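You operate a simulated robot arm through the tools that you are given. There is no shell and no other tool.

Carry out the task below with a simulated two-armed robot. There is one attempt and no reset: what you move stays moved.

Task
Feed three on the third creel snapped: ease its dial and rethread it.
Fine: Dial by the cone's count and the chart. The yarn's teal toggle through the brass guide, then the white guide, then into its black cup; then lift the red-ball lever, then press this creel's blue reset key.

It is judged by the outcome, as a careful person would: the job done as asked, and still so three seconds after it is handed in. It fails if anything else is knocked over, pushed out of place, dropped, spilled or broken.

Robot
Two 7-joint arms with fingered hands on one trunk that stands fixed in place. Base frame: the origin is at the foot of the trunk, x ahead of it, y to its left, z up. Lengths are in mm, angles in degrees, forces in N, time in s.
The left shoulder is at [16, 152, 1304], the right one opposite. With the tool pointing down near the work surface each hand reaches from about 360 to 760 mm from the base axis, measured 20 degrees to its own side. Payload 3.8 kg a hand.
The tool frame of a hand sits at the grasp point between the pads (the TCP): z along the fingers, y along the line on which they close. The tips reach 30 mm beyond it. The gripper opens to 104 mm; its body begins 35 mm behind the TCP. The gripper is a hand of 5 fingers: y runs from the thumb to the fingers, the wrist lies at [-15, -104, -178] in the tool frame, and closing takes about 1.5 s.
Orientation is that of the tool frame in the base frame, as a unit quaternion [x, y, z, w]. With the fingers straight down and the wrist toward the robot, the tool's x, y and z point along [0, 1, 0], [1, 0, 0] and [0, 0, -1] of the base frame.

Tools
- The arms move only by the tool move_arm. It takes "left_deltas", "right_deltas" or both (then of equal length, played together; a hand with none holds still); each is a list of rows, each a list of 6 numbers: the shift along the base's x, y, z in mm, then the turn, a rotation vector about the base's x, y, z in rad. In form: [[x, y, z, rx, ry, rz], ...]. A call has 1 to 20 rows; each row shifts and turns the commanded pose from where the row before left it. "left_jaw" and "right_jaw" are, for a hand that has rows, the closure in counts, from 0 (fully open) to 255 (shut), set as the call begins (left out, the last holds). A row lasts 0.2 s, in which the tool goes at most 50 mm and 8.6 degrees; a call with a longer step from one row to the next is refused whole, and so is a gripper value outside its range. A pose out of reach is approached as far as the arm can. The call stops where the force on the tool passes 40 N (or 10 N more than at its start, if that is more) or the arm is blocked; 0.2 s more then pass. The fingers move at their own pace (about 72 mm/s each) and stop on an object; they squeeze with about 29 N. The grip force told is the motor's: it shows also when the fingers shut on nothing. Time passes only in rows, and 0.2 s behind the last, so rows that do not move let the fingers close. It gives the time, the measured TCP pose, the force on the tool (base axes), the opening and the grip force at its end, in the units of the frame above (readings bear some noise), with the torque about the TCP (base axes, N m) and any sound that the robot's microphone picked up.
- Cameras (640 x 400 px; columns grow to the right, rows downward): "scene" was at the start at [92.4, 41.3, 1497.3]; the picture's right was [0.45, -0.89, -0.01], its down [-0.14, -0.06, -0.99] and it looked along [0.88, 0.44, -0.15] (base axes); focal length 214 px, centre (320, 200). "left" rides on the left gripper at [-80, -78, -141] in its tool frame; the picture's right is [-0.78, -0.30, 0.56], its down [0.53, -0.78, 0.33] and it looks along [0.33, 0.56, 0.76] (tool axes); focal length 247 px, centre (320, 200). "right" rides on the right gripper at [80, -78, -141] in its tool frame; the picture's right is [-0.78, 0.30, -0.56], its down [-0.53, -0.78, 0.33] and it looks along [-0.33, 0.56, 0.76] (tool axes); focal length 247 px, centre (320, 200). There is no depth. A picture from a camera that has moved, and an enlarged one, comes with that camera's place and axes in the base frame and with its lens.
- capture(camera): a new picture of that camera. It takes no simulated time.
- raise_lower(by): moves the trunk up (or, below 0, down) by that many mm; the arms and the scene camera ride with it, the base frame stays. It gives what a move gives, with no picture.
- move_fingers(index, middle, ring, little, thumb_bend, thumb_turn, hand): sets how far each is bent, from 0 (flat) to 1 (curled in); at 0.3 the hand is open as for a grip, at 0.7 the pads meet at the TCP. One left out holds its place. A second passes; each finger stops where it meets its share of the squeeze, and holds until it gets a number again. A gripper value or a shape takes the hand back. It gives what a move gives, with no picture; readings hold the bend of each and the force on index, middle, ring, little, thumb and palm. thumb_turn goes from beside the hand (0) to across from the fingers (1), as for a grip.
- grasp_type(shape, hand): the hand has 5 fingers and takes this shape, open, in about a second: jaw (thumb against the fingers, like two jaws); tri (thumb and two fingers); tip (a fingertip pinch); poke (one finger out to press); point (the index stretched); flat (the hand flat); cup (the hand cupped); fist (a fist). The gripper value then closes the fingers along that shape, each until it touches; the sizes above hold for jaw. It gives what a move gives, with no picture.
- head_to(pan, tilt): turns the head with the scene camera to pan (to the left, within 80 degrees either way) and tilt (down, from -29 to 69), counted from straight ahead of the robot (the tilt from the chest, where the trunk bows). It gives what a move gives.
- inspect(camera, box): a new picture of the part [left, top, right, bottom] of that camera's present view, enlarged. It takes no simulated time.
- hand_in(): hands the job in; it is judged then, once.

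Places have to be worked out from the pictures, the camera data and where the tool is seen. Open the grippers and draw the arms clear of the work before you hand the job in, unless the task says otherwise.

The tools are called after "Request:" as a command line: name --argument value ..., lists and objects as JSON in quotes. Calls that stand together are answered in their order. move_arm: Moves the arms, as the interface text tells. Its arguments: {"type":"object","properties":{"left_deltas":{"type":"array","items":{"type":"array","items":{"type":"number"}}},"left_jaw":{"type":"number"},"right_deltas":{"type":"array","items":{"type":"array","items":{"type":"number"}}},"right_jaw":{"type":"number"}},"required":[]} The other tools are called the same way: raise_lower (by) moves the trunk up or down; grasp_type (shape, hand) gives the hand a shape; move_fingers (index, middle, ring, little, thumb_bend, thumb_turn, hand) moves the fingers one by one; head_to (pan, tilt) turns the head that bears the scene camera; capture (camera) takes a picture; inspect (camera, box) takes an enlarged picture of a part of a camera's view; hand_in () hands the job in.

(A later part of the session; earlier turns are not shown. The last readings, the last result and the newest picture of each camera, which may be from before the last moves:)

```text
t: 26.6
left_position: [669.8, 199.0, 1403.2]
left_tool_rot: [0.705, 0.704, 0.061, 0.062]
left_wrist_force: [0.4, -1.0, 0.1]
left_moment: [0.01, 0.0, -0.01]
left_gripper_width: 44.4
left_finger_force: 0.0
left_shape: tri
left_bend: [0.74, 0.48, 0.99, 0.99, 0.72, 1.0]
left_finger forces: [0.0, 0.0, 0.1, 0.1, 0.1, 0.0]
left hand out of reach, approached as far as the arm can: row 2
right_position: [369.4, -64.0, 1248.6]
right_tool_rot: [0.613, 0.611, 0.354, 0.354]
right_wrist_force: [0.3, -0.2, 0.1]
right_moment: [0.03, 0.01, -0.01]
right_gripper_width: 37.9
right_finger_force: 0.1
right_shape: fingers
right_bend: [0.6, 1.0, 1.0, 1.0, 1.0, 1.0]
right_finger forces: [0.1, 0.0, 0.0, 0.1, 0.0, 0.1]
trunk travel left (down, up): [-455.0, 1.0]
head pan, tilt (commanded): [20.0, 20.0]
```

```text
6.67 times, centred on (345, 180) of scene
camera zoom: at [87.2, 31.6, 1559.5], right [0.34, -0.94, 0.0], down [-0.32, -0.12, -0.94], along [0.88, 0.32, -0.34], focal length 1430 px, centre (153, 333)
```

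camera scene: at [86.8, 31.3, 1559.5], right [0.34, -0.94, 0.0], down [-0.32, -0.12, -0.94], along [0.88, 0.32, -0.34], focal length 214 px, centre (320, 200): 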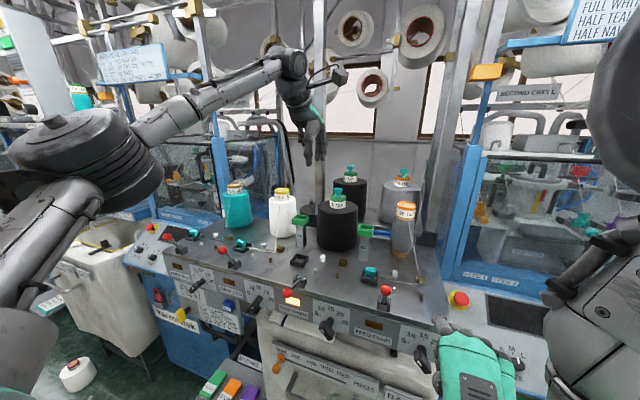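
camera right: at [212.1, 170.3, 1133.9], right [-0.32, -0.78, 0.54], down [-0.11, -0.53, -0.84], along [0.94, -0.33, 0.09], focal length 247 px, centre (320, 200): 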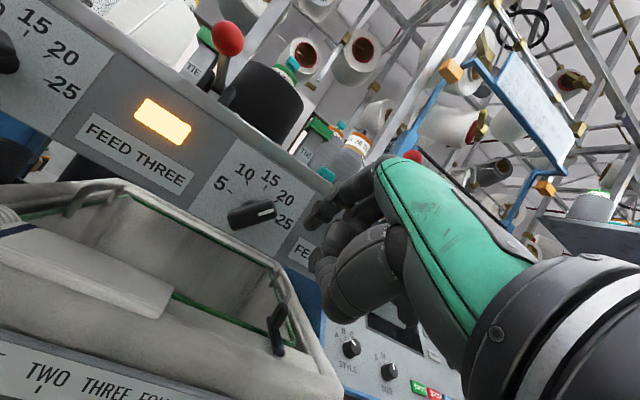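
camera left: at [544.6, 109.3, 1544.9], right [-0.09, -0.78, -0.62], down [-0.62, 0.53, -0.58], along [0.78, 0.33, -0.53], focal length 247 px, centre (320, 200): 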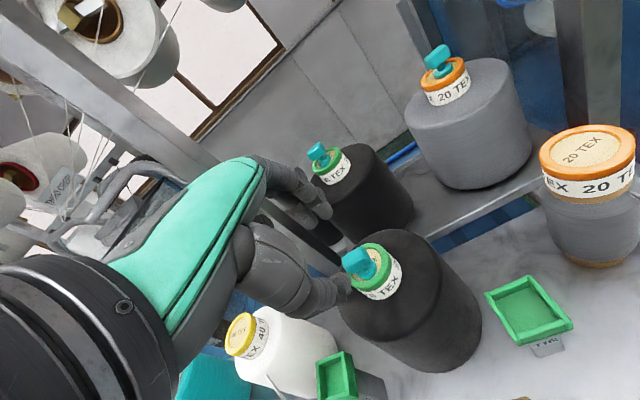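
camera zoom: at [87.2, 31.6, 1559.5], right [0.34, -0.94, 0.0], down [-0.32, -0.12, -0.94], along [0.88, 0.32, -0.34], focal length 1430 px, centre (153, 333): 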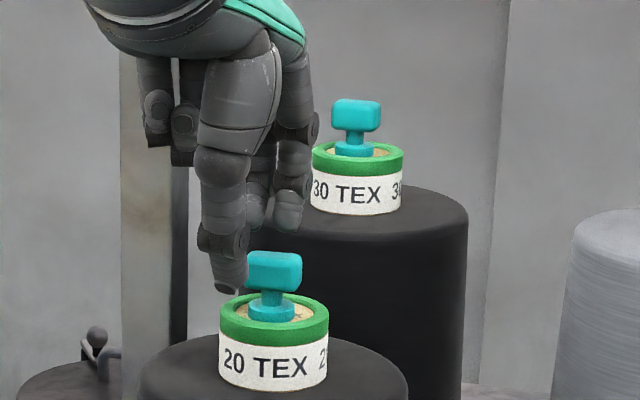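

10° is just out of reach; 15° should work. I lift clear and close the fingers to about handle width in the air, to see how thumb and fingertips line up when closed.

Request:
move_arm --left_deltas '[[-5, -3, 25, 0, -0.0875, 0], [-5, -3, 25, 0, 0, 0], [0, 0, 0, 0, 0, 0], [0, 0, 0, 0, 0, 0], [0, 0, 0, 0, 0, 0], [0, 0, 0, 0, 0, 0]]' --left_jaw 218

Request:
inspect --camera "left" --box '[280, 150, 400, 280]'

Request:
inspect --camera "scene" --box '[310, 130, 370, 190]'

Request:
inspect --camera "right" --box '[0, 0, 320, 200]'

```text
t: 28.0
left_position: [659.5, 193.2, 1454.1]
left_tool_rot: [0.701, 0.701, 0.092, 0.093]
left_wrist_force: [0.1, 0.6, -0.1]
left_moment: [0.0, -0.03, -0.03]
left_gripper_width: 15.4
left_finger_force: 0.0
left_shape: tri
left_bend: [0.73, 0.62, 0.99, 0.99, 0.74, 1.0]
left_finger forces: [0.0, 0.1, 0.1, 0.0, 0.1, 0.0]
right_position: [370.3, -63.9, 1248.5]
right_tool_rot: [0.612, 0.612, 0.355, 0.353]
right_wrist_force: [0.5, 1.4, -0.9]
right_moment: [-0.03, 0.02, -0.03]
right_gripper_width: 37.9
right_finger_force: 0.0
right_shape: fingers
right_bend: [0.6, 1.0, 1.0, 1.0, 1.0, 1.0]
right_finger forces: [0.0, 0.0, 0.0, 0.0, 0.0, 0.0]
trunk travel left (down, up): [-455.0, 1.0]
head pan, tilt (commanded): [20.0, 20.0]
```

```text
3.08 times, centred on (340, 215) of left
camera zoom: at [548.5, 113.6, 1569.6], right [-0.14, -0.78, -0.61], down [-0.66, 0.53, -0.52], along [0.73, 0.33, -0.59], focal length 760 px, centre (258, 154)
```

zoom: 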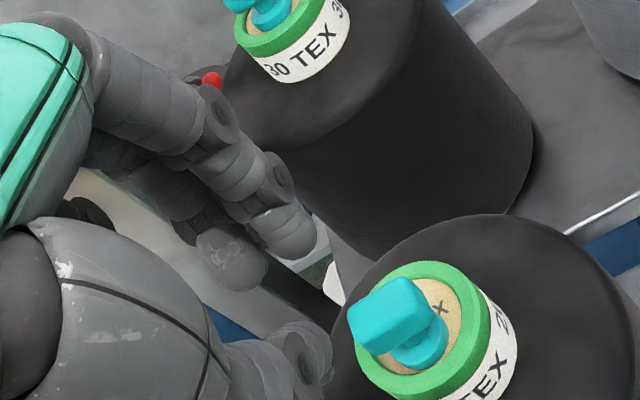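

```text
6.67 times, centred on (340, 160) of scene
camera zoom: at [88.0, 31.3, 1559.4], right [0.34, -0.94, 0.0], down [-0.32, -0.12, -0.94], along [0.88, 0.32, -0.34], focal length 1430 px, centre (187, 467)
```

zoom: 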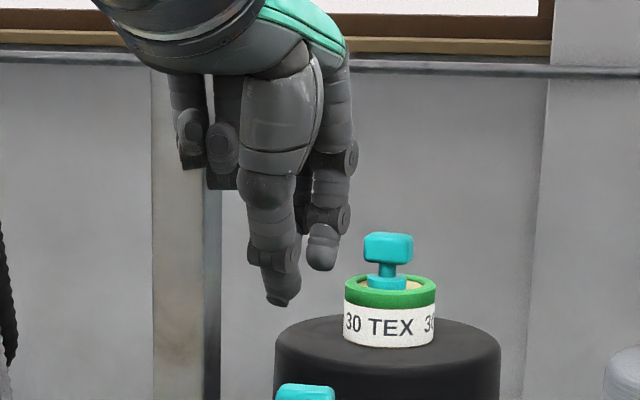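

```text
2.00 times, centred on (160, 100) of right
camera zoom: at [209.1, 15.7, 1250.6], right [-0.34, -0.78, 0.53], down [-0.1, -0.53, -0.84], along [0.94, -0.33, 0.1], focal length 494 px, centre (640, 400)
```

zoom: 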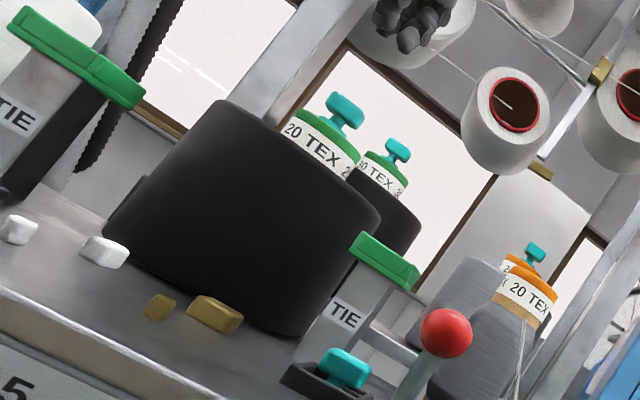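

Closed to 15 mm, thumb tip is ~36 mm and fingertips ~23 mm below the TCP. I'll grasp with the TCP at about (687, 193, 1384), so the thumb stays above the ring; I open to ~34 mm and descend, stopping a bit high to check.

Request:
move_arm --left_deltas '[[0, 0, 0, 0, 0, 0], [0, 0, 0, 0, 0, 0], [14, 0, -21, 0, 0, 0], [3, 0, -12, 0, 0, 0], [3, 0, -12, 0, 0, 0], [3, 0, -12, 0, 0, 0], [0, 0, 0, 0, 0, 0]]' --left_jaw 170

Request:
inspect --camera "left" --box '[280, 170, 400, 300]'

Request:
inspect --camera "scene" --box '[315, 150, 365, 210]'

```text
t: 29.6
left_position: [683.7, 193.7, 1396.6]
left_tool_rot: [0.701, 0.701, 0.092, 0.093]
left_wrist_force: [-0.2, 0.0, -0.4]
left_moment: [0.01, 0.03, 0.01]
left_gripper_width: 34.4
left_finger_force: 0.1
left_shape: tri
left_bend: [0.74, 0.52, 0.99, 0.99, 0.74, 1.0]
left_finger forces: [0.0, 0.0, 0.1, 0.0, 0.0, 0.0]
right_position: [371.0, -63.2, 1247.7]
right_tool_rot: [0.611, 0.612, 0.355, 0.354]
right_wrist_force: [1.0, -0.6, -0.2]
right_moment: [0.02, 0.01, -0.02]
right_gripper_width: 38.2
right_finger_force: 0.0
right_shape: fingers
right_bend: [0.6, 1.0, 1.0, 1.0, 1.0, 1.0]
right_finger forces: [0.1, 0.0, 0.0, 0.0, 0.1, 0.0]
trunk travel left (down, up): [-455.0, 1.0]
head pan, tilt (commanded): [20.0, 20.0]
```

```text
3.08 times, centred on (340, 235) of left
camera zoom: at [572.9, 113.3, 1512.5], right [-0.14, -0.78, -0.61], down [-0.66, 0.53, -0.52], along [0.73, 0.33, -0.59], focal length 760 px, centre (258, 92)
```

zoom: 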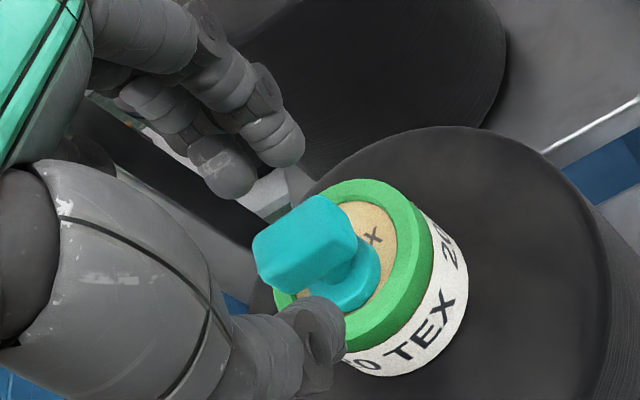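

```text
6.67 times, centred on (340, 180) of scene
camera zoom: at [88.7, 31.7, 1559.4], right [0.34, -0.94, 0.0], down [-0.32, -0.12, -0.94], along [0.88, 0.32, -0.34], focal length 1430 px, centre (187, 333)
```

zoom: 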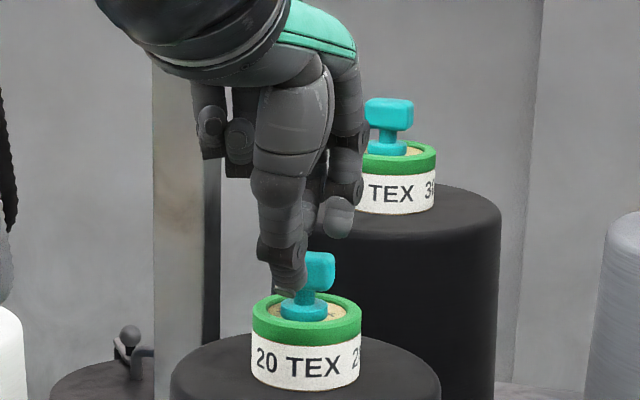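

Alignment looks good with the handle between thumb and fingers. I go down the last 12 mm, shift 3 mm right, then close slowly.

Request:
move_arm --left_deltas '[[1, -3, -4, 0, 0, 0], [1, 0, -4, 0, 0, 0], [1, 0, -4, 0, 0, 0], [0, 0, 0, 0, 0, 0]]'

Request:
inspect --camera "left" --box '[280, 170, 400, 300]'

Request:
inspect --camera "scene" --box '[325, 160, 360, 200]'

```text
t: 30.6
left_position: [686.7, 191.5, 1383.8]
left_tool_rot: [0.701, 0.701, 0.092, 0.092]
left_wrist_force: [0.2, -0.4, 0.0]
left_moment: [-0.04, -0.03, 0.01]
left_gripper_width: 34.1
left_finger_force: 0.0
left_shape: tri
left_bend: [0.74, 0.52, 0.99, 0.99, 0.74, 1.0]
left_finger forces: [0.1, 0.0, 0.0, 0.2, 0.0, 0.0]
right_position: [369.9, -63.6, 1248.5]
right_tool_rot: [0.612, 0.612, 0.355, 0.354]
right_wrist_force: [0.7, 0.3, 0.5]
right_moment: [0.0, 0.03, 0.0]
right_gripper_width: 38.0
right_finger_force: 0.0
right_shape: fingers
right_bend: [0.6, 1.0, 1.0, 1.0, 1.0, 1.0]
right_finger forces: [0.0, 0.0, 0.0, 0.0, 0.0, 0.0]
trunk travel left (down, up): [-455.0, 1.0]
head pan, tilt (commanded): [20.0, 20.0]
```

```text
3.08 times, centred on (340, 235) of left
camera zoom: at [575.8, 110.5, 1500.1], right [-0.14, -0.78, -0.61], down [-0.66, 0.53, -0.52], along [0.73, 0.33, -0.59], focal length 760 px, centre (258, 92)
```

zoom: 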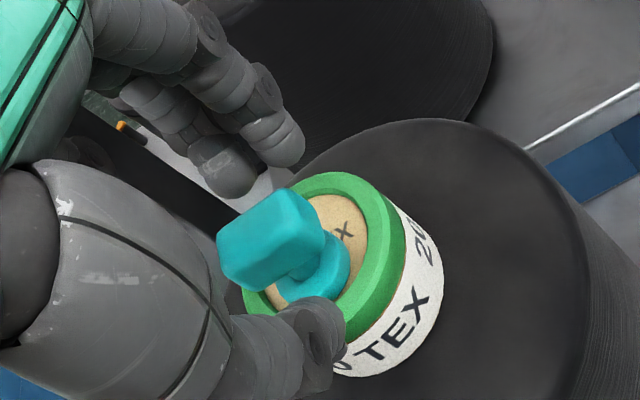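

```text
10.00 times, centred on (342, 180) of scene
camera zoom: at [88.1, 31.5, 1559.4], right [0.34, -0.94, 0.0], down [-0.32, -0.12, -0.94], along [0.88, 0.32, -0.34], focal length 2145 px, centre (95, 400)
```

zoom: 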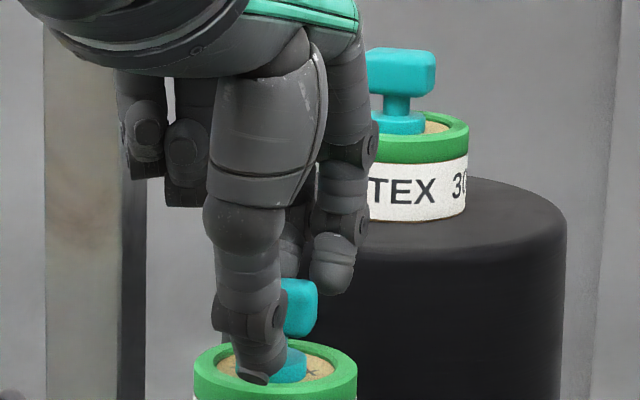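

The thumb tip sits ~9 mm lower than the fingertips, so it could catch the toggle's base disc. I lift clear and try a custom finger pose (thumb more curled, fingers straighter) to level the tips.

Request:
move_arm --left_deltas '[[-5, 0, 20, 0, 0, 0], [-5, 0, 20, 0, 0, 0], [0, 0, 0, 0, 0, 0]]'

Request:
move_fingers --hand "left" --index 0.5 --middle 0.5 --ring 1.0 --little 1.0 --thumb_bend 0.85 --thumb_turn 1.0

Request:
inspect --camera "left" --box '[280, 150, 400, 280]'

Request:
inspect --camera "scene" --box '[315, 130, 365, 190]'

```text
t: 31.4
left_position: [676.4, 190.0, 1423.3]
left_tool_rot: [0.701, 0.701, 0.091, 0.091]
left_wrist_force: [-0.3, 0.3, 0.1]
left_moment: [0.01, 0.0, -0.01]
left_gripper_width: 34.2
left_finger_force: 0.0
left_shape: tri
left_bend: [0.74, 0.52, 0.99, 0.99, 0.74, 1.0]
left_finger forces: [0.0, 0.0, 0.0, 0.0, 0.1, 0.1]
right_position: [370.2, -63.0, 1248.0]
right_tool_rot: [0.613, 0.611, 0.354, 0.354]
right_wrist_force: [0.4, 0.9, -0.1]
right_moment: [-0.01, 0.02, 0.0]
right_gripper_width: 38.4
right_finger_force: 0.1
right_shape: fingers
right_bend: [0.6, 1.0, 1.0, 1.0, 1.0, 1.0]
right_finger forces: [0.0, 0.0, 0.1, 0.0, 0.0, 0.1]
trunk travel left (down, up): [-455.0, 1.0]
head pan, tilt (commanded): [20.0, 20.0]
```

```text
t: 32.4
left_position: [674.5, 188.9, 1423.9]
left_tool_rot: [0.701, 0.701, 0.092, 0.093]
left_wrist_force: [0.4, 0.2, 0.1]
left_moment: [0.02, 0.02, 0.0]
left_gripper_width: 8.4
left_finger_force: 0.1
left_shape: fingers
left_bend: [0.5, 0.5, 1.0, 1.0, 0.85, 1.0]
left_finger forces: [0.0, 0.1, 0.0, 0.1, 0.0, 0.1]
right_position: [370.4, -64.4, 1247.7]
right_tool_rot: [0.613, 0.611, 0.353, 0.354]
right_wrist_force: [-0.3, 0.1, 0.4]
right_moment: [-0.03, 0.04, 0.01]
right_gripper_width: 37.9
right_finger_force: 0.0
right_shape: fingers
right_bend: [0.6, 1.0, 1.0, 1.0, 1.0, 1.0]
right_finger forces: [0.0, 0.0, 0.1, 0.1, 0.0, 0.1]
trunk travel left (down, up): [-455.0, 1.0]
head pan, tilt (commanded): [20.0, 20.0]
```

```text
3.08 times, centred on (340, 215) of left
camera zoom: at [564.8, 109.0, 1539.7], right [-0.14, -0.78, -0.61], down [-0.66, 0.53, -0.52], along [0.73, 0.33, -0.59], focal length 760 px, centre (258, 154)
```

zoom: 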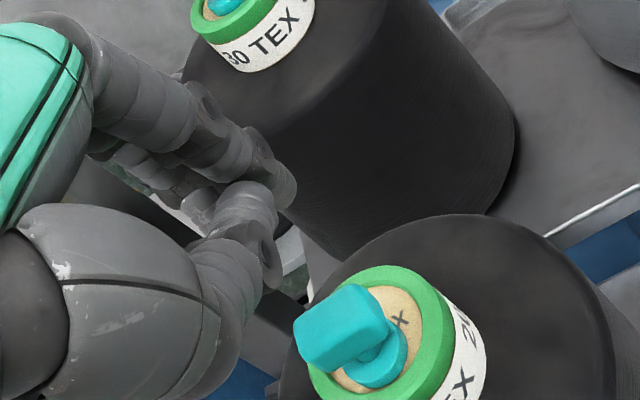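

```text
6.67 times, centred on (340, 160) of scene
camera zoom: at [88.2, 31.5, 1559.4], right [0.34, -0.94, 0.0], down [-0.32, -0.12, -0.94], along [0.88, 0.32, -0.34], focal length 1430 px, centre (187, 467)
```

zoom: 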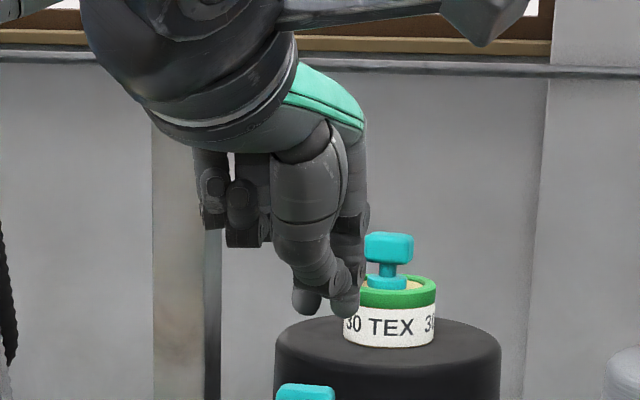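

I need a clearer side view of the fingertips; I look with the right hand's camera.

Request:
inspect --camera "right" --box '[130, 0, 250, 80]'

Request:
inspect --camera "scene" --box '[325, 145, 355, 180]'

Request:
inspect --camera "left" --box '[290, 180, 370, 250]'

```text
5.00 times, centred on (190, 40) of right
camera zoom: at [209.2, 15.8, 1250.6], right [-0.34, -0.78, 0.53], down [-0.1, -0.53, -0.84], along [0.94, -0.33, 0.1], focal length 1235 px, centre (970, 1000)
```

zoom: 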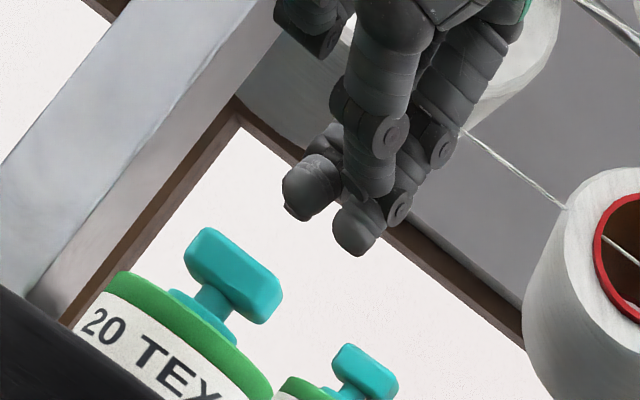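

```text
11.43 times, centred on (340, 162) of scene
camera zoom: at [88.2, 31.5, 1559.4], right [0.34, -0.94, 0.0], down [-0.32, -0.12, -0.94], along [0.88, 0.32, -0.34], focal length 2451 px, centre (91, 629)
```

zoom: 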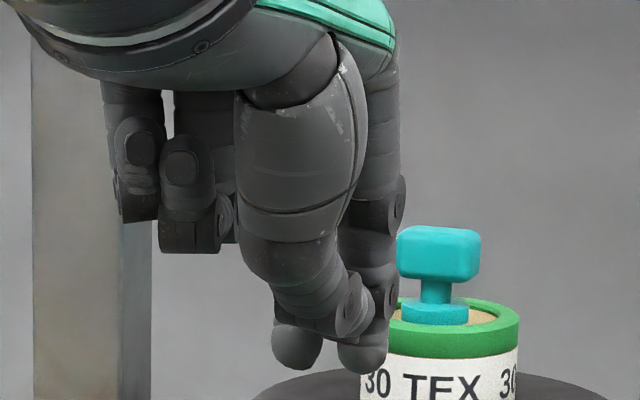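

```text
5.71 times, centred on (330, 215) of left
camera zoom: at [564.8, 109.0, 1539.7], right [-0.14, -0.78, -0.61], down [-0.66, 0.53, -0.52], along [0.73, 0.33, -0.59], focal length 1411 px, centre (263, 114)
```

zoom: 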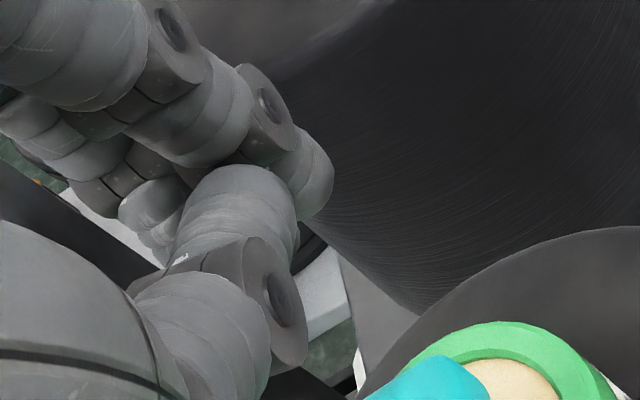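

Now it's clear: a curled thumb (.85) rises well above the fingertips, so a value near .78 will level them. I set thumb .77 and fingers .45, reduce the tilt to 12°, and check the gap around the handle.

Request:
move_fingers --hand "left" --index 0.43 --middle 0.43 --thumb_bend 0.77

Request:
move_arm --left_deltas '[[-3, 1, -5, 0, 0.0524, 0], [0, 0, -7, 0, 0, 0], [0, 0, 0, 0, 0, 0]]'

Request:
inspect --camera "left" --box '[280, 160, 400, 290]'

Request:
inspect --camera "scene" --box '[320, 145, 360, 195]'

Request:
inspect --camera "right" --box '[130, 0, 250, 80]'

```text
t: 33.4
left_position: [676.5, 189.4, 1424.2]
left_tool_rot: [0.701, 0.701, 0.093, 0.093]
left_wrist_force: [-0.4, 0.8, 0.5]
left_moment: [0.02, 0.02, -0.01]
left_gripper_width: 22.6
left_finger_force: 0.0
left_shape: fingers
left_bend: [0.43, 0.43, 1.0, 1.0, 0.77, 1.0]
left_finger forces: [0.0, 0.0, 0.0, 0.0, 0.0, 0.0]
right_position: [370.1, -63.4, 1248.2]
right_tool_rot: [0.613, 0.611, 0.354, 0.355]
right_wrist_force: [-0.5, 0.8, 0.7]
right_moment: [-0.01, 0.01, 0.0]
right_gripper_width: 38.0
right_finger_force: 0.1
right_shape: fingers
right_bend: [0.6, 1.0, 1.0, 1.0, 1.0, 1.0]
right_finger forces: [0.1, 0.0, 0.0, 0.1, 0.0, 0.0]
trunk travel left (down, up): [-455.0, 1.0]
head pan, tilt (commanded): [20.0, 20.0]
```

```text
t: 34.2
left_position: [672.8, 194.0, 1412.8]
left_tool_rot: [0.704, 0.703, 0.073, 0.075]
left_wrist_force: [-0.1, -0.7, -0.1]
left_moment: [0.0, 0.01, -0.02]
left_gripper_width: 22.5
left_finger_force: 0.1
left_shape: fingers
left_bend: [0.43, 0.43, 1.0, 1.0, 0.77, 1.0]
left_finger forces: [0.0, 0.1, 0.0, 0.2, 0.1, 0.0]
right_position: [370.0, -63.4, 1248.6]
right_tool_rot: [0.613, 0.611, 0.354, 0.355]
right_wrist_force: [0.6, 0.2, 0.0]
right_moment: [-0.03, 0.0, -0.03]
right_gripper_width: 38.0
right_finger_force: 0.0
right_shape: fingers
right_bend: [0.6, 1.0, 1.0, 1.0, 1.0, 1.0]
right_finger forces: [0.0, 0.0, 0.0, 0.1, 0.0, 0.0]
trunk travel left (down, up): [-455.0, 1.0]
head pan, tilt (commanded): [20.0, 20.0]
```

```text
3.08 times, centred on (340, 225) of left
camera zoom: at [567.4, 112.7, 1534.0], right [-0.17, -0.78, -0.61], down [-0.69, 0.53, -0.49], along [0.7, 0.33, -0.63], focal length 760 px, centre (258, 123)
```

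zoom: 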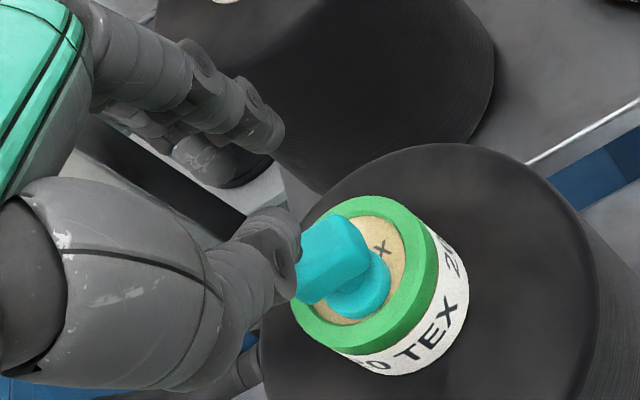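

```text
8.00 times, centred on (340, 170) of scene
camera zoom: at [88.2, 31.5, 1559.4], right [0.34, -0.94, 0.0], down [-0.32, -0.12, -0.94], along [0.88, 0.32, -0.34], focal length 1716 px, centre (160, 440)
```

zoom: 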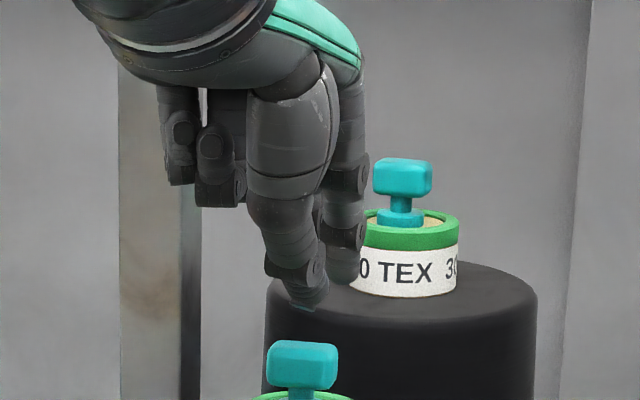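

```text
5.00 times, centred on (190, 40) of right
camera zoom: at [209.2, 15.8, 1250.6], right [-0.34, -0.78, 0.53], down [-0.1, -0.53, -0.84], along [0.94, -0.33, 0.1], focal length 1235 px, centre (970, 1000)
```

zoom: 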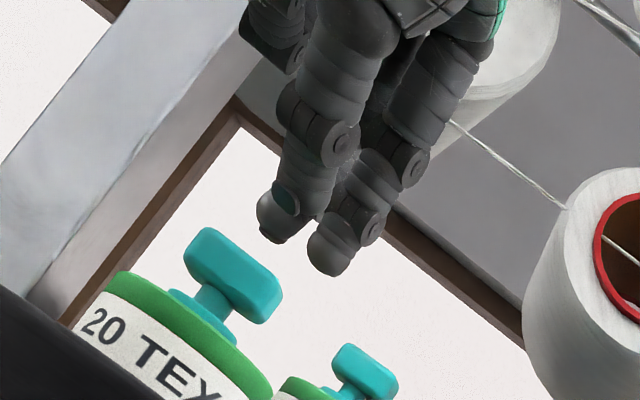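

Now the tips are level (index tip ≈ (712, 184, 1392), ~20 mm below the TCP) and straddle the handle's x. I open the fingers slightly more and descend vertically in two stages.

Request:
move_fingers --hand "left" --index 0.38 --middle 0.38 --thumb_bend 0.76

Request:
move_arm --left_deltas '[[-1, 2, -8, 0, 0, 0], [0, 0, -8, 0, 0, 0], [0, 0, -6, 0, 0, 0], [0, 0, 0, 0, 0, 0]]'

Request:
inspect --camera "left" --box '[280, 170, 400, 300]'

Request:
inspect --camera "scene" --box '[325, 155, 360, 195]'

Request:
inspect --camera "right" --box '[120, 0, 240, 80]'

```text
t: 35.2
left_position: [671.9, 193.4, 1412.4]
left_tool_rot: [0.704, 0.702, 0.074, 0.076]
left_wrist_force: [-0.2, 0.1, 0.7]
left_moment: [0.0, 0.0, 0.03]
left_gripper_width: 30.1
left_finger_force: 0.1
left_shape: fingers
left_bend: [0.38, 0.38, 1.0, 1.0, 0.76, 1.0]
left_finger forces: [0.0, 0.1, 0.0, 0.0, 0.0, 0.0]
right_position: [371.0, -64.2, 1247.7]
right_tool_rot: [0.613, 0.611, 0.354, 0.354]
right_wrist_force: [-0.5, 0.2, -0.4]
right_moment: [-0.02, 0.01, 0.01]
right_gripper_width: 38.2
right_finger_force: 0.0
right_shape: fingers
right_bend: [0.6, 1.0, 1.0, 1.0, 1.0, 1.0]
right_finger forces: [0.1, 0.0, 0.0, 0.0, 0.0, 0.0]
trunk travel left (down, up): [-455.0, 1.0]
head pan, tilt (commanded): [20.0, 20.0]
```

```text
t: 36.2
left_position: [670.7, 193.6, 1390.8]
left_tool_rot: [0.703, 0.703, 0.074, 0.075]
left_wrist_force: [-0.7, 0.6, 1.2]
left_moment: [-0.01, 0.0, 0.02]
left_gripper_width: 30.1
left_finger_force: 0.1
left_shape: fingers
left_bend: [0.38, 0.38, 1.0, 1.0, 0.76, 1.0]
left_finger forces: [0.0, 0.0, 0.0, 0.0, 0.6, 0.0]
right_position: [370.7, -63.2, 1248.6]
right_tool_rot: [0.613, 0.611, 0.354, 0.355]
right_wrist_force: [-0.5, 0.4, 0.4]
right_moment: [0.0, 0.01, -0.01]
right_gripper_width: 38.2
right_finger_force: 0.1
right_shape: fingers
right_bend: [0.6, 1.0, 1.0, 1.0, 1.0, 1.0]
right_finger forces: [0.0, 0.1, 0.0, 0.0, 0.1, 0.1]
trunk travel left (down, up): [-455.0, 1.0]
head pan, tilt (commanded): [20.0, 20.0]
```

```text
3.08 times, centred on (340, 235) of left
camera zoom: at [566.8, 113.7, 1512.2], right [-0.17, -0.78, -0.61], down [-0.69, 0.53, -0.49], along [0.7, 0.33, -0.63], focal length 760 px, centre (258, 92)
```

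zoom: 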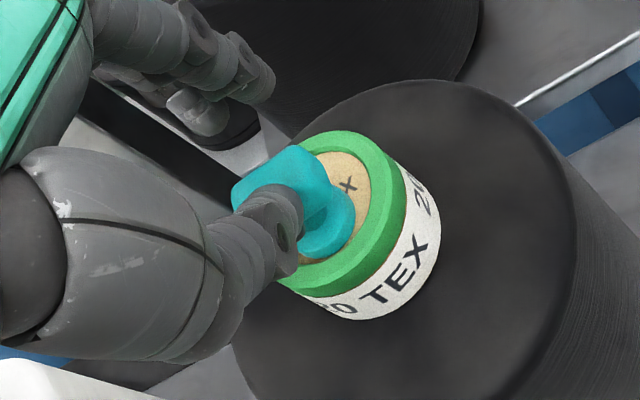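

```text
10.00 times, centred on (342, 175) of scene
camera zoom: at [87.8, 31.6, 1559.4], right [0.34, -0.94, 0.0], down [-0.32, -0.12, -0.94], along [0.88, 0.32, -0.34], focal length 2145 px, centre (95, 450)
```

zoom: 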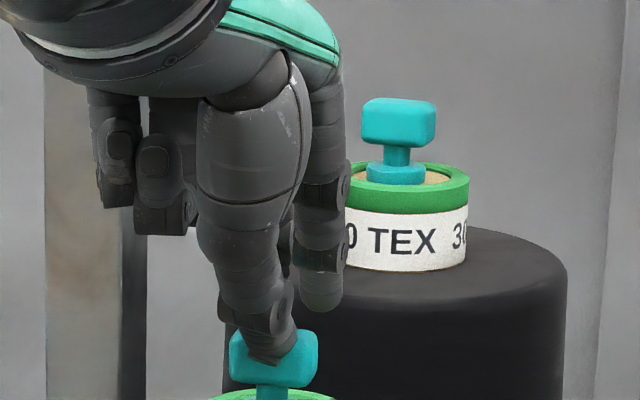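

```text
5.00 times, centred on (180, 40) of right
camera zoom: at [208.9, 15.9, 1250.7], right [-0.34, -0.78, 0.53], down [-0.1, -0.53, -0.84], along [0.94, -0.33, 0.1], focal length 1235 px, centre (1020, 1000)
```

zoom: 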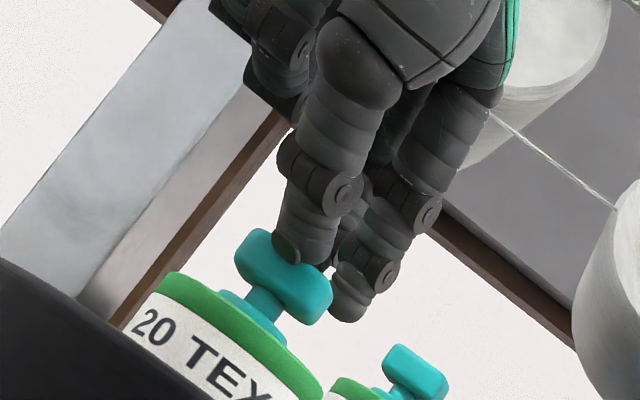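

The thumb brushes the handle's near upper edge (0.6 N). I lift a little, shift 6 mm back toward the robot, and descend again.

Request:
move_arm --left_deltas '[[-3, 0, 6, 0, 0, 0], [-4, 0, 0, 0, 0, 0], [0, 0, -6, 0, 0, 0], [0, 0, -5, 0, 0, 0], [0, 0, 0, 0, 0, 0]]'

Request:
inspect --camera "left" --box '[280, 170, 400, 300]'

Request:
inspect --camera "scene" --box '[325, 160, 360, 200]'

Request:
inspect --camera "right" --box '[130, 20, 230, 80]'

```text
t: 37.4
left_position: [664.6, 193.9, 1386.0]
left_tool_rot: [0.703, 0.703, 0.074, 0.074]
left_wrist_force: [-0.2, 0.0, 0.0]
left_moment: [0.03, 0.0, 0.0]
left_gripper_width: 30.1
left_finger_force: 0.1
left_shape: fingers
left_bend: [0.38, 0.38, 1.0, 1.0, 0.76, 1.0]
left_finger forces: [0.1, 0.0, 0.0, 0.1, 0.1, 0.0]
right_position: [369.4, -64.2, 1248.5]
right_tool_rot: [0.612, 0.611, 0.355, 0.354]
right_wrist_force: [0.7, -0.1, -0.7]
right_moment: [0.0, 0.0, 0.01]
right_gripper_width: 38.2
right_finger_force: 0.3
right_shape: fingers
right_bend: [0.6, 1.0, 1.0, 1.0, 1.0, 1.0]
right_finger forces: [0.0, 0.0, 0.0, 0.1, 0.1, 0.0]
trunk travel left (down, up): [-455.0, 1.0]
head pan, tilt (commanded): [20.0, 20.0]
```

```text
3.08 times, centred on (340, 235) of left
camera zoom: at [560.9, 113.2, 1507.5], right [-0.17, -0.78, -0.61], down [-0.69, 0.53, -0.49], along [0.7, 0.33, -0.63], focal length 760 px, centre (258, 92)
```

zoom: 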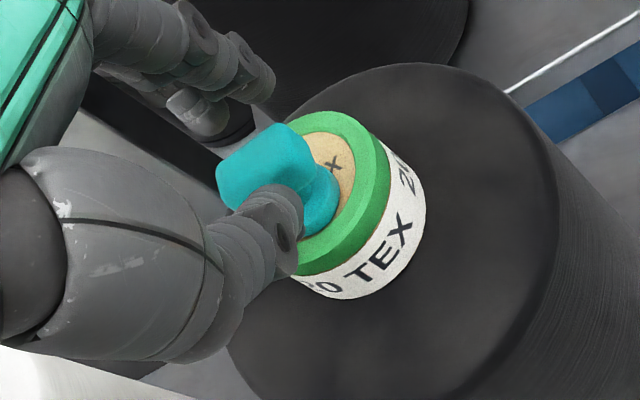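

```text
10.00 times, centred on (342, 180) of scene
camera zoom: at [87.9, 31.5, 1559.4], right [0.34, -0.94, 0.0], down [-0.32, -0.12, -0.94], along [0.88, 0.32, -0.34], focal length 2145 px, centre (95, 400)
```

zoom: 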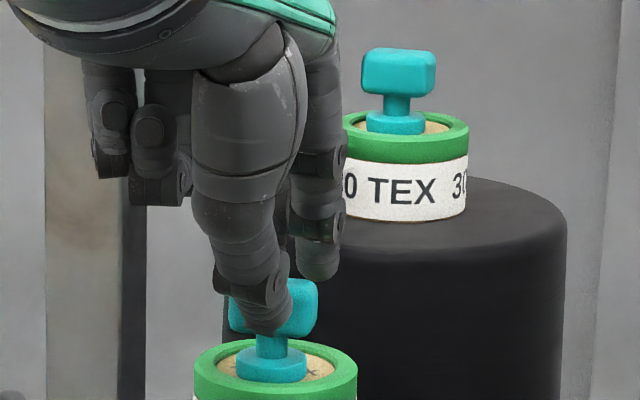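

```text
6.40 times, centred on (180, 50) of right
camera zoom: at [209.0, 15.9, 1250.6], right [-0.34, -0.78, 0.53], down [-0.1, -0.53, -0.84], along [0.94, -0.33, 0.1], focal length 1581 px, centre (1216, 1160)
```

zoom: 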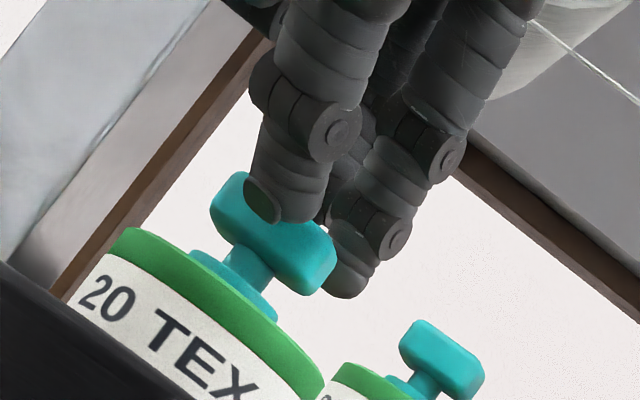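

No contact now, and the handle sits between thumb and fingers. I go 8 mm lower and then close thumb and fingers gently.

Request:
move_arm --left_deltas '[[1, 0, -4, 0, 0, 0], [0, 0, -4, 0, 0, 0], [0, 0, 0, 0, 0, 0]]'

Request:
inspect --camera "scene" --box '[325, 160, 360, 200]'

Request:
inspect --camera "right" --box '[130, 20, 230, 80]'

Request:
inspect --camera "left" --box '[290, 170, 370, 250]'

```text
t: 38.2
left_position: [665.6, 193.4, 1377.1]
left_tool_rot: [0.703, 0.704, 0.074, 0.074]
left_wrist_force: [-0.9, 0.1, -0.1]
left_moment: [0.0, -0.02, 0.02]
left_gripper_width: 30.3
left_finger_force: 0.0
left_shape: fingers
left_bend: [0.38, 0.38, 1.0, 1.0, 0.76, 1.0]
left_finger forces: [0.1, 0.0, 0.1, 0.0, 0.1, 0.0]
right_position: [370.0, -63.6, 1247.5]
right_tool_rot: [0.613, 0.612, 0.354, 0.354]
right_wrist_force: [-0.5, -0.1, 0.6]
right_moment: [-0.01, 0.01, -0.03]
right_gripper_width: 37.9
right_finger_force: 0.1
right_shape: fingers
right_bend: [0.6, 1.0, 1.0, 1.0, 1.0, 1.0]
right_finger forces: [0.0, 0.0, 0.0, 0.0, 0.0, 0.1]
trunk travel left (down, up): [-455.0, 1.0]
head pan, tilt (commanded): [20.0, 20.0]
```

```text
10.00 times, centred on (342, 180) of scene
camera zoom: at [88.1, 31.6, 1559.4], right [0.34, -0.94, 0.0], down [-0.32, -0.12, -0.94], along [0.88, 0.32, -0.34], focal length 2145 px, centre (95, 400)
```

zoom: 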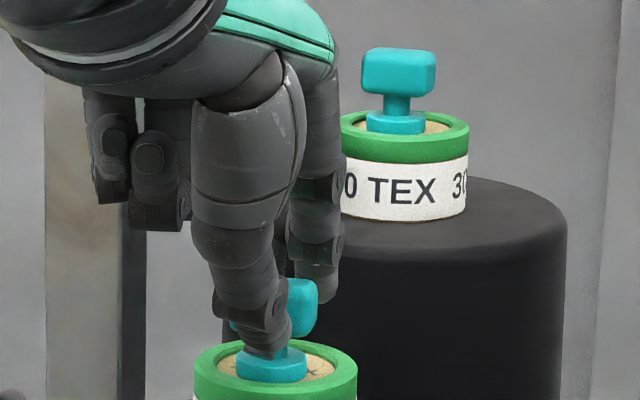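

```text
6.40 times, centred on (180, 50) of right
camera zoom: at [209.2, 15.9, 1250.6], right [-0.34, -0.78, 0.53], down [-0.1, -0.53, -0.84], along [0.94, -0.33, 0.1], focal length 1581 px, centre (1216, 1160)
```

zoom: 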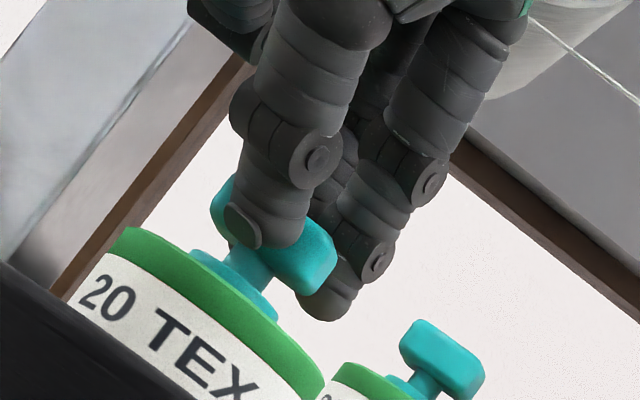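

```text
5.00 times, centred on (330, 210) of left
camera zoom: at [562.0, 113.5, 1499.8], right [-0.17, -0.78, -0.61], down [-0.69, 0.53, -0.49], along [0.7, 0.33, -0.63], focal length 1235 px, centre (270, 150)
```

zoom: 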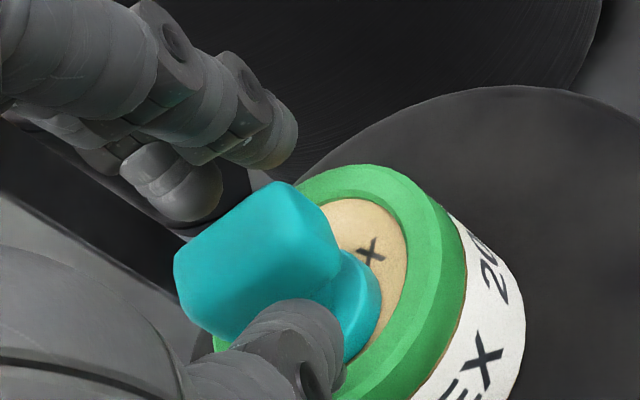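

The handle is nicely between thumb and fingers. I close in small steps, watching each finger's force.

Request:
move_fingers --hand "left" --index 0.43 --middle 0.43 --thumb_bend 0.78

Request:
inspect --camera "left" --box '[290, 170, 370, 250]'

Request:
inspect --camera "scene" --box '[325, 160, 360, 200]'

```text
t: 39.2
left_position: [666.8, 194.3, 1378.1]
left_tool_rot: [0.703, 0.703, 0.074, 0.074]
left_wrist_force: [0.8, 0.8, -0.3]
left_moment: [0.0, 0.01, -0.04]
left_gripper_width: 21.8
left_finger_force: 0.1
left_shape: fingers
left_bend: [0.43, 0.43, 1.0, 1.0, 0.78, 1.0]
left_finger forces: [0.0, 0.1, 0.0, 0.0, 0.0, 0.0]
right_position: [370.6, -63.9, 1249.4]
right_tool_rot: [0.613, 0.611, 0.354, 0.354]
right_wrist_force: [-0.8, 0.1, 0.3]
right_moment: [-0.04, -0.02, 0.0]
right_gripper_width: 38.0
right_finger_force: 0.0
right_shape: fingers
right_bend: [0.6, 1.0, 1.0, 1.0, 1.0, 1.0]
right_finger forces: [0.1, 0.0, 0.0, 0.1, 0.0, 0.0]
trunk travel left (down, up): [-455.0, 1.0]
head pan, tilt (commanded): [20.0, 20.0]
```

```text
5.00 times, centred on (330, 210) of left
camera zoom: at [562.2, 113.5, 1499.9], right [-0.17, -0.78, -0.61], down [-0.69, 0.53, -0.49], along [0.7, 0.33, -0.63], focal length 1235 px, centre (270, 150)
```

zoom: 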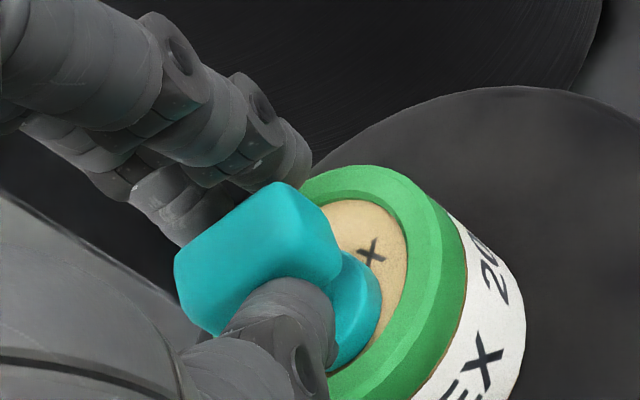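

```text
10.00 times, centred on (342, 180) of scene
camera zoom: at [88.2, 31.5, 1559.4], right [0.34, -0.94, 0.0], down [-0.32, -0.12, -0.94], along [0.88, 0.32, -0.34], focal length 2145 px, centre (95, 400)
```

zoom: 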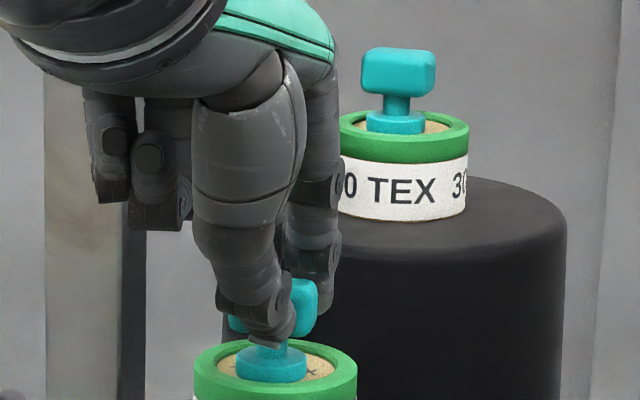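

Good, still no contact and well centred. I close further by small amounts.

Request:
move_fingers --hand "left" --index 0.46 --middle 0.46 --thumb_bend 0.8

Request:
inspect --camera "left" --box '[290, 170, 370, 250]'

Request:
inspect --camera "scene" --box '[325, 160, 360, 200]'

```text
t: 40.2
left_position: [666.0, 193.6, 1378.9]
left_tool_rot: [0.703, 0.703, 0.075, 0.075]
left_wrist_force: [-0.3, -0.1, -0.7]
left_moment: [0.0, 0.03, 0.01]
left_gripper_width: 17.6
left_finger_force: 0.9
left_shape: fingers
left_bend: [0.45, 0.46, 1.0, 1.0, 0.79, 1.0]
left_finger forces: [0.7, 0.0, 0.0, 0.0, 0.9, 0.1]
right_position: [370.9, -63.8, 1247.9]
right_tool_rot: [0.612, 0.612, 0.355, 0.354]
right_wrist_force: [0.7, 0.2, 0.9]
right_moment: [-0.02, -0.01, -0.01]
right_gripper_width: 38.1
right_finger_force: 0.0
right_shape: fingers
right_bend: [0.6, 1.0, 1.0, 1.0, 1.0, 1.0]
right_finger forces: [0.0, 0.0, 0.0, 0.1, 0.0, 0.0]
trunk travel left (down, up): [-455.0, 1.0]
head pan, tilt (commanded): [20.0, 20.0]
```

```text
5.00 times, centred on (330, 210) of left
camera zoom: at [562.1, 113.5, 1499.9], right [-0.17, -0.78, -0.61], down [-0.69, 0.53, -0.49], along [0.7, 0.33, -0.63], focal length 1235 px, centre (270, 150)
```

zoom: 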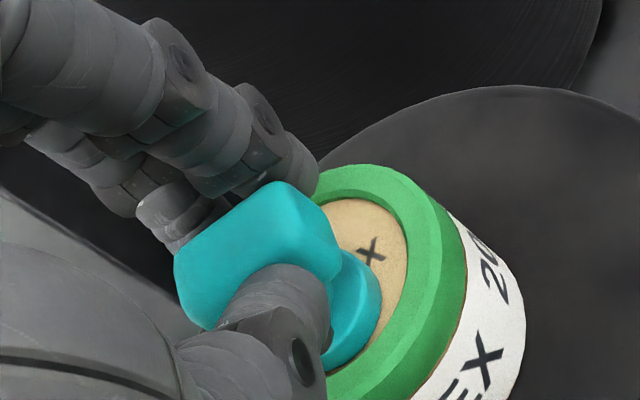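

```text
10.00 times, centred on (342, 180) of scene
camera zoom: at [88.2, 31.6, 1559.4], right [0.34, -0.94, 0.0], down [-0.32, -0.12, -0.94], along [0.88, 0.32, -0.34], focal length 2145 px, centre (95, 400)
```

zoom: 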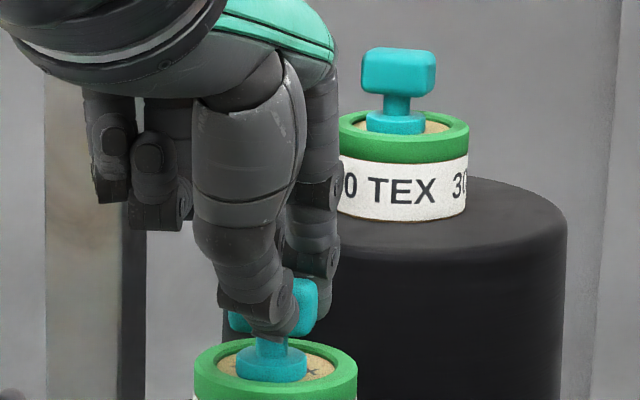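

Index and thumb are both in contact, balanced and with the toggle upright. Now I squeeze up to the full share.

Request:
move_fingers --hand "left" --index 0.56 --middle 0.56 --thumb_bend 0.9

Request:
inspect --camera "left" --box '[290, 170, 370, 250]'

Request:
inspect --camera "scene" --box '[325, 160, 360, 200]'

```text
t: 41.2
left_position: [666.4, 194.5, 1377.7]
left_tool_rot: [0.703, 0.704, 0.073, 0.073]
left_wrist_force: [0.3, 0.0, -0.6]
left_moment: [0.02, -0.01, 0.03]
left_gripper_width: 14.9
left_finger_force: 13.1
left_shape: fingers
left_bend: [0.47, 0.52, 1.0, 1.0, 0.82, 1.0]
left_finger forces: [9.8, 3.7, 0.0, 0.1, 13.2, 0.0]
right_position: [370.8, -64.5, 1248.5]
right_tool_rot: [0.613, 0.611, 0.354, 0.355]
right_wrist_force: [0.4, 0.5, -0.3]
right_moment: [0.03, -0.01, -0.03]
right_gripper_width: 38.3
right_finger_force: 0.1
right_shape: fingers
right_bend: [0.6, 1.0, 1.0, 1.0, 1.0, 1.0]
right_finger forces: [0.0, 0.0, 0.0, 0.0, 0.1, 0.0]
trunk travel left (down, up): [-455.0, 1.0]
head pan, tilt (commanded): [20.0, 20.0]
heard: snap
```

```text
5.00 times, centred on (330, 210) of left
camera zoom: at [562.2, 113.5, 1499.9], right [-0.17, -0.78, -0.61], down [-0.69, 0.53, -0.49], along [0.7, 0.33, -0.63], focal length 1235 px, centre (270, 150)
```

zoom: 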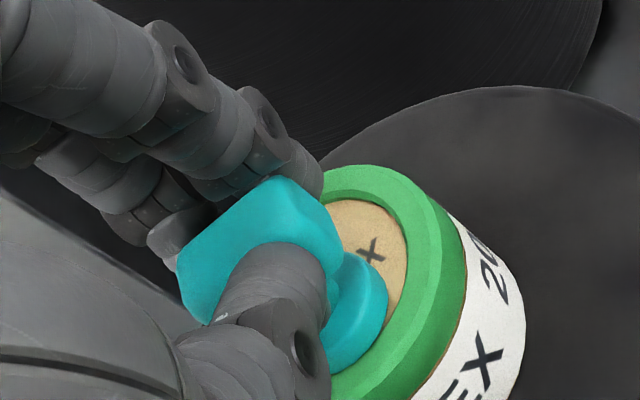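

```text
10.00 times, centred on (342, 180) of scene
camera zoom: at [88.3, 31.6, 1559.4], right [0.34, -0.94, 0.0], down [-0.32, -0.12, -0.94], along [0.88, 0.32, -0.34], focal length 2145 px, centre (95, 400)
```

zoom: 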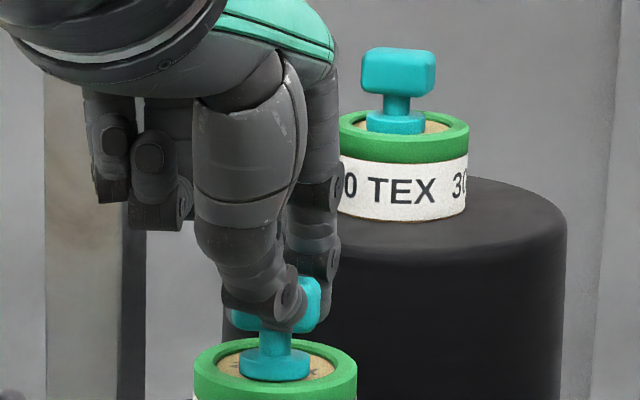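

A snap: the toggle came off its seat and is held (thumb 13 N, index 10, middle 4). I lift it slowly straight up.

Request:
move_arm --left_deltas '[[0, 0, 4, 0, 0, 0], [0, 0, 6, 0, 0, 0], [-2, 0, 8, 0, 0, 0], [-4, 0, 8, 0, 0, 0], [0, 0, 0, 0, 0, 0]]'

Request:
inspect --camera "left" --box '[280, 170, 400, 300]'

Request:
inspect --camera "scene" --box '[325, 155, 360, 195]'

Request:
inspect --camera "right" --box '[130, 0, 230, 60]'

```text
t: 42.4
left_position: [660.0, 193.0, 1402.6]
left_tool_rot: [0.703, 0.703, 0.074, 0.074]
left_wrist_force: [0.5, -0.6, 0.1]
left_moment: [0.02, 0.0, -0.01]
left_gripper_width: 14.6
left_finger_force: 13.4
left_shape: fingers
left_bend: [0.47, 0.52, 1.0, 1.0, 0.82, 1.0]
left_finger forces: [9.8, 3.7, 0.0, 0.0, 13.2, 0.0]
right_position: [371.3, -63.6, 1247.4]
right_tool_rot: [0.613, 0.611, 0.354, 0.354]
right_wrist_force: [-0.2, -0.6, 0.4]
right_moment: [0.0, -0.01, -0.01]
right_gripper_width: 37.9
right_finger_force: 0.2
right_shape: fingers
right_bend: [0.6, 1.0, 1.0, 1.0, 1.0, 1.0]
right_finger forces: [0.0, 0.1, 0.0, 0.0, 0.0, 0.0]
trunk travel left (down, up): [-455.0, 1.0]
head pan, tilt (commanded): [20.0, 20.0]
```

```text
3.08 times, centred on (340, 235) of left
camera zoom: at [555.2, 112.7, 1524.3], right [-0.17, -0.78, -0.61], down [-0.69, 0.53, -0.49], along [0.7, 0.33, -0.63], focal length 760 px, centre (258, 92)
```

zoom: 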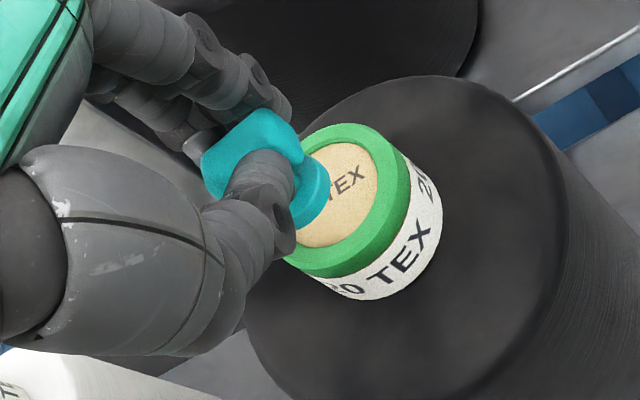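

```text
10.00 times, centred on (342, 175) of scene
camera zoom: at [88.3, 31.5, 1559.4], right [0.34, -0.94, 0.0], down [-0.32, -0.12, -0.94], along [0.88, 0.32, -0.34], focal length 2145 px, centre (95, 450)
```

zoom: 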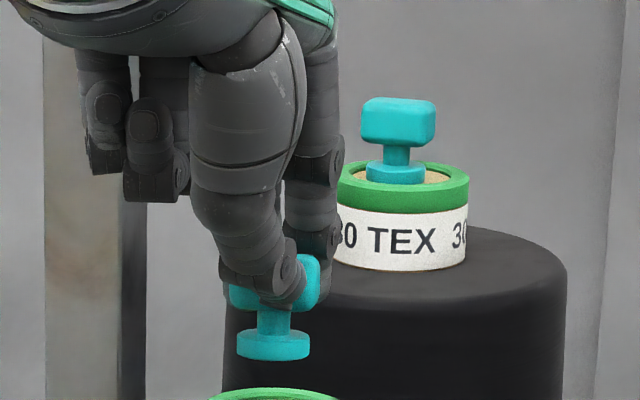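

```text
6.40 times, centred on (180, 30) of right
camera zoom: at [209.3, 15.9, 1250.6], right [-0.34, -0.78, 0.53], down [-0.1, -0.53, -0.84], along [0.94, -0.33, 0.1], focal length 1581 px, centre (1216, 1288)
```

zoom: 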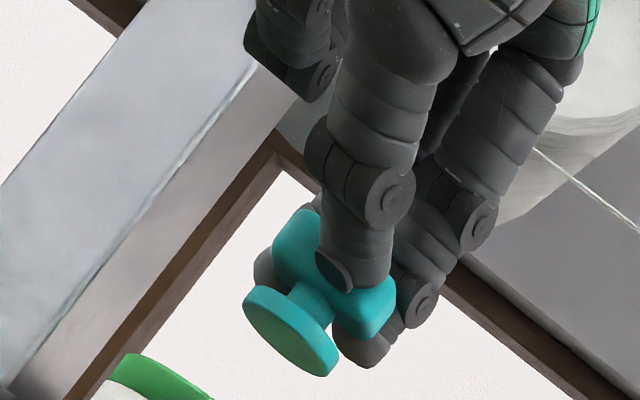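

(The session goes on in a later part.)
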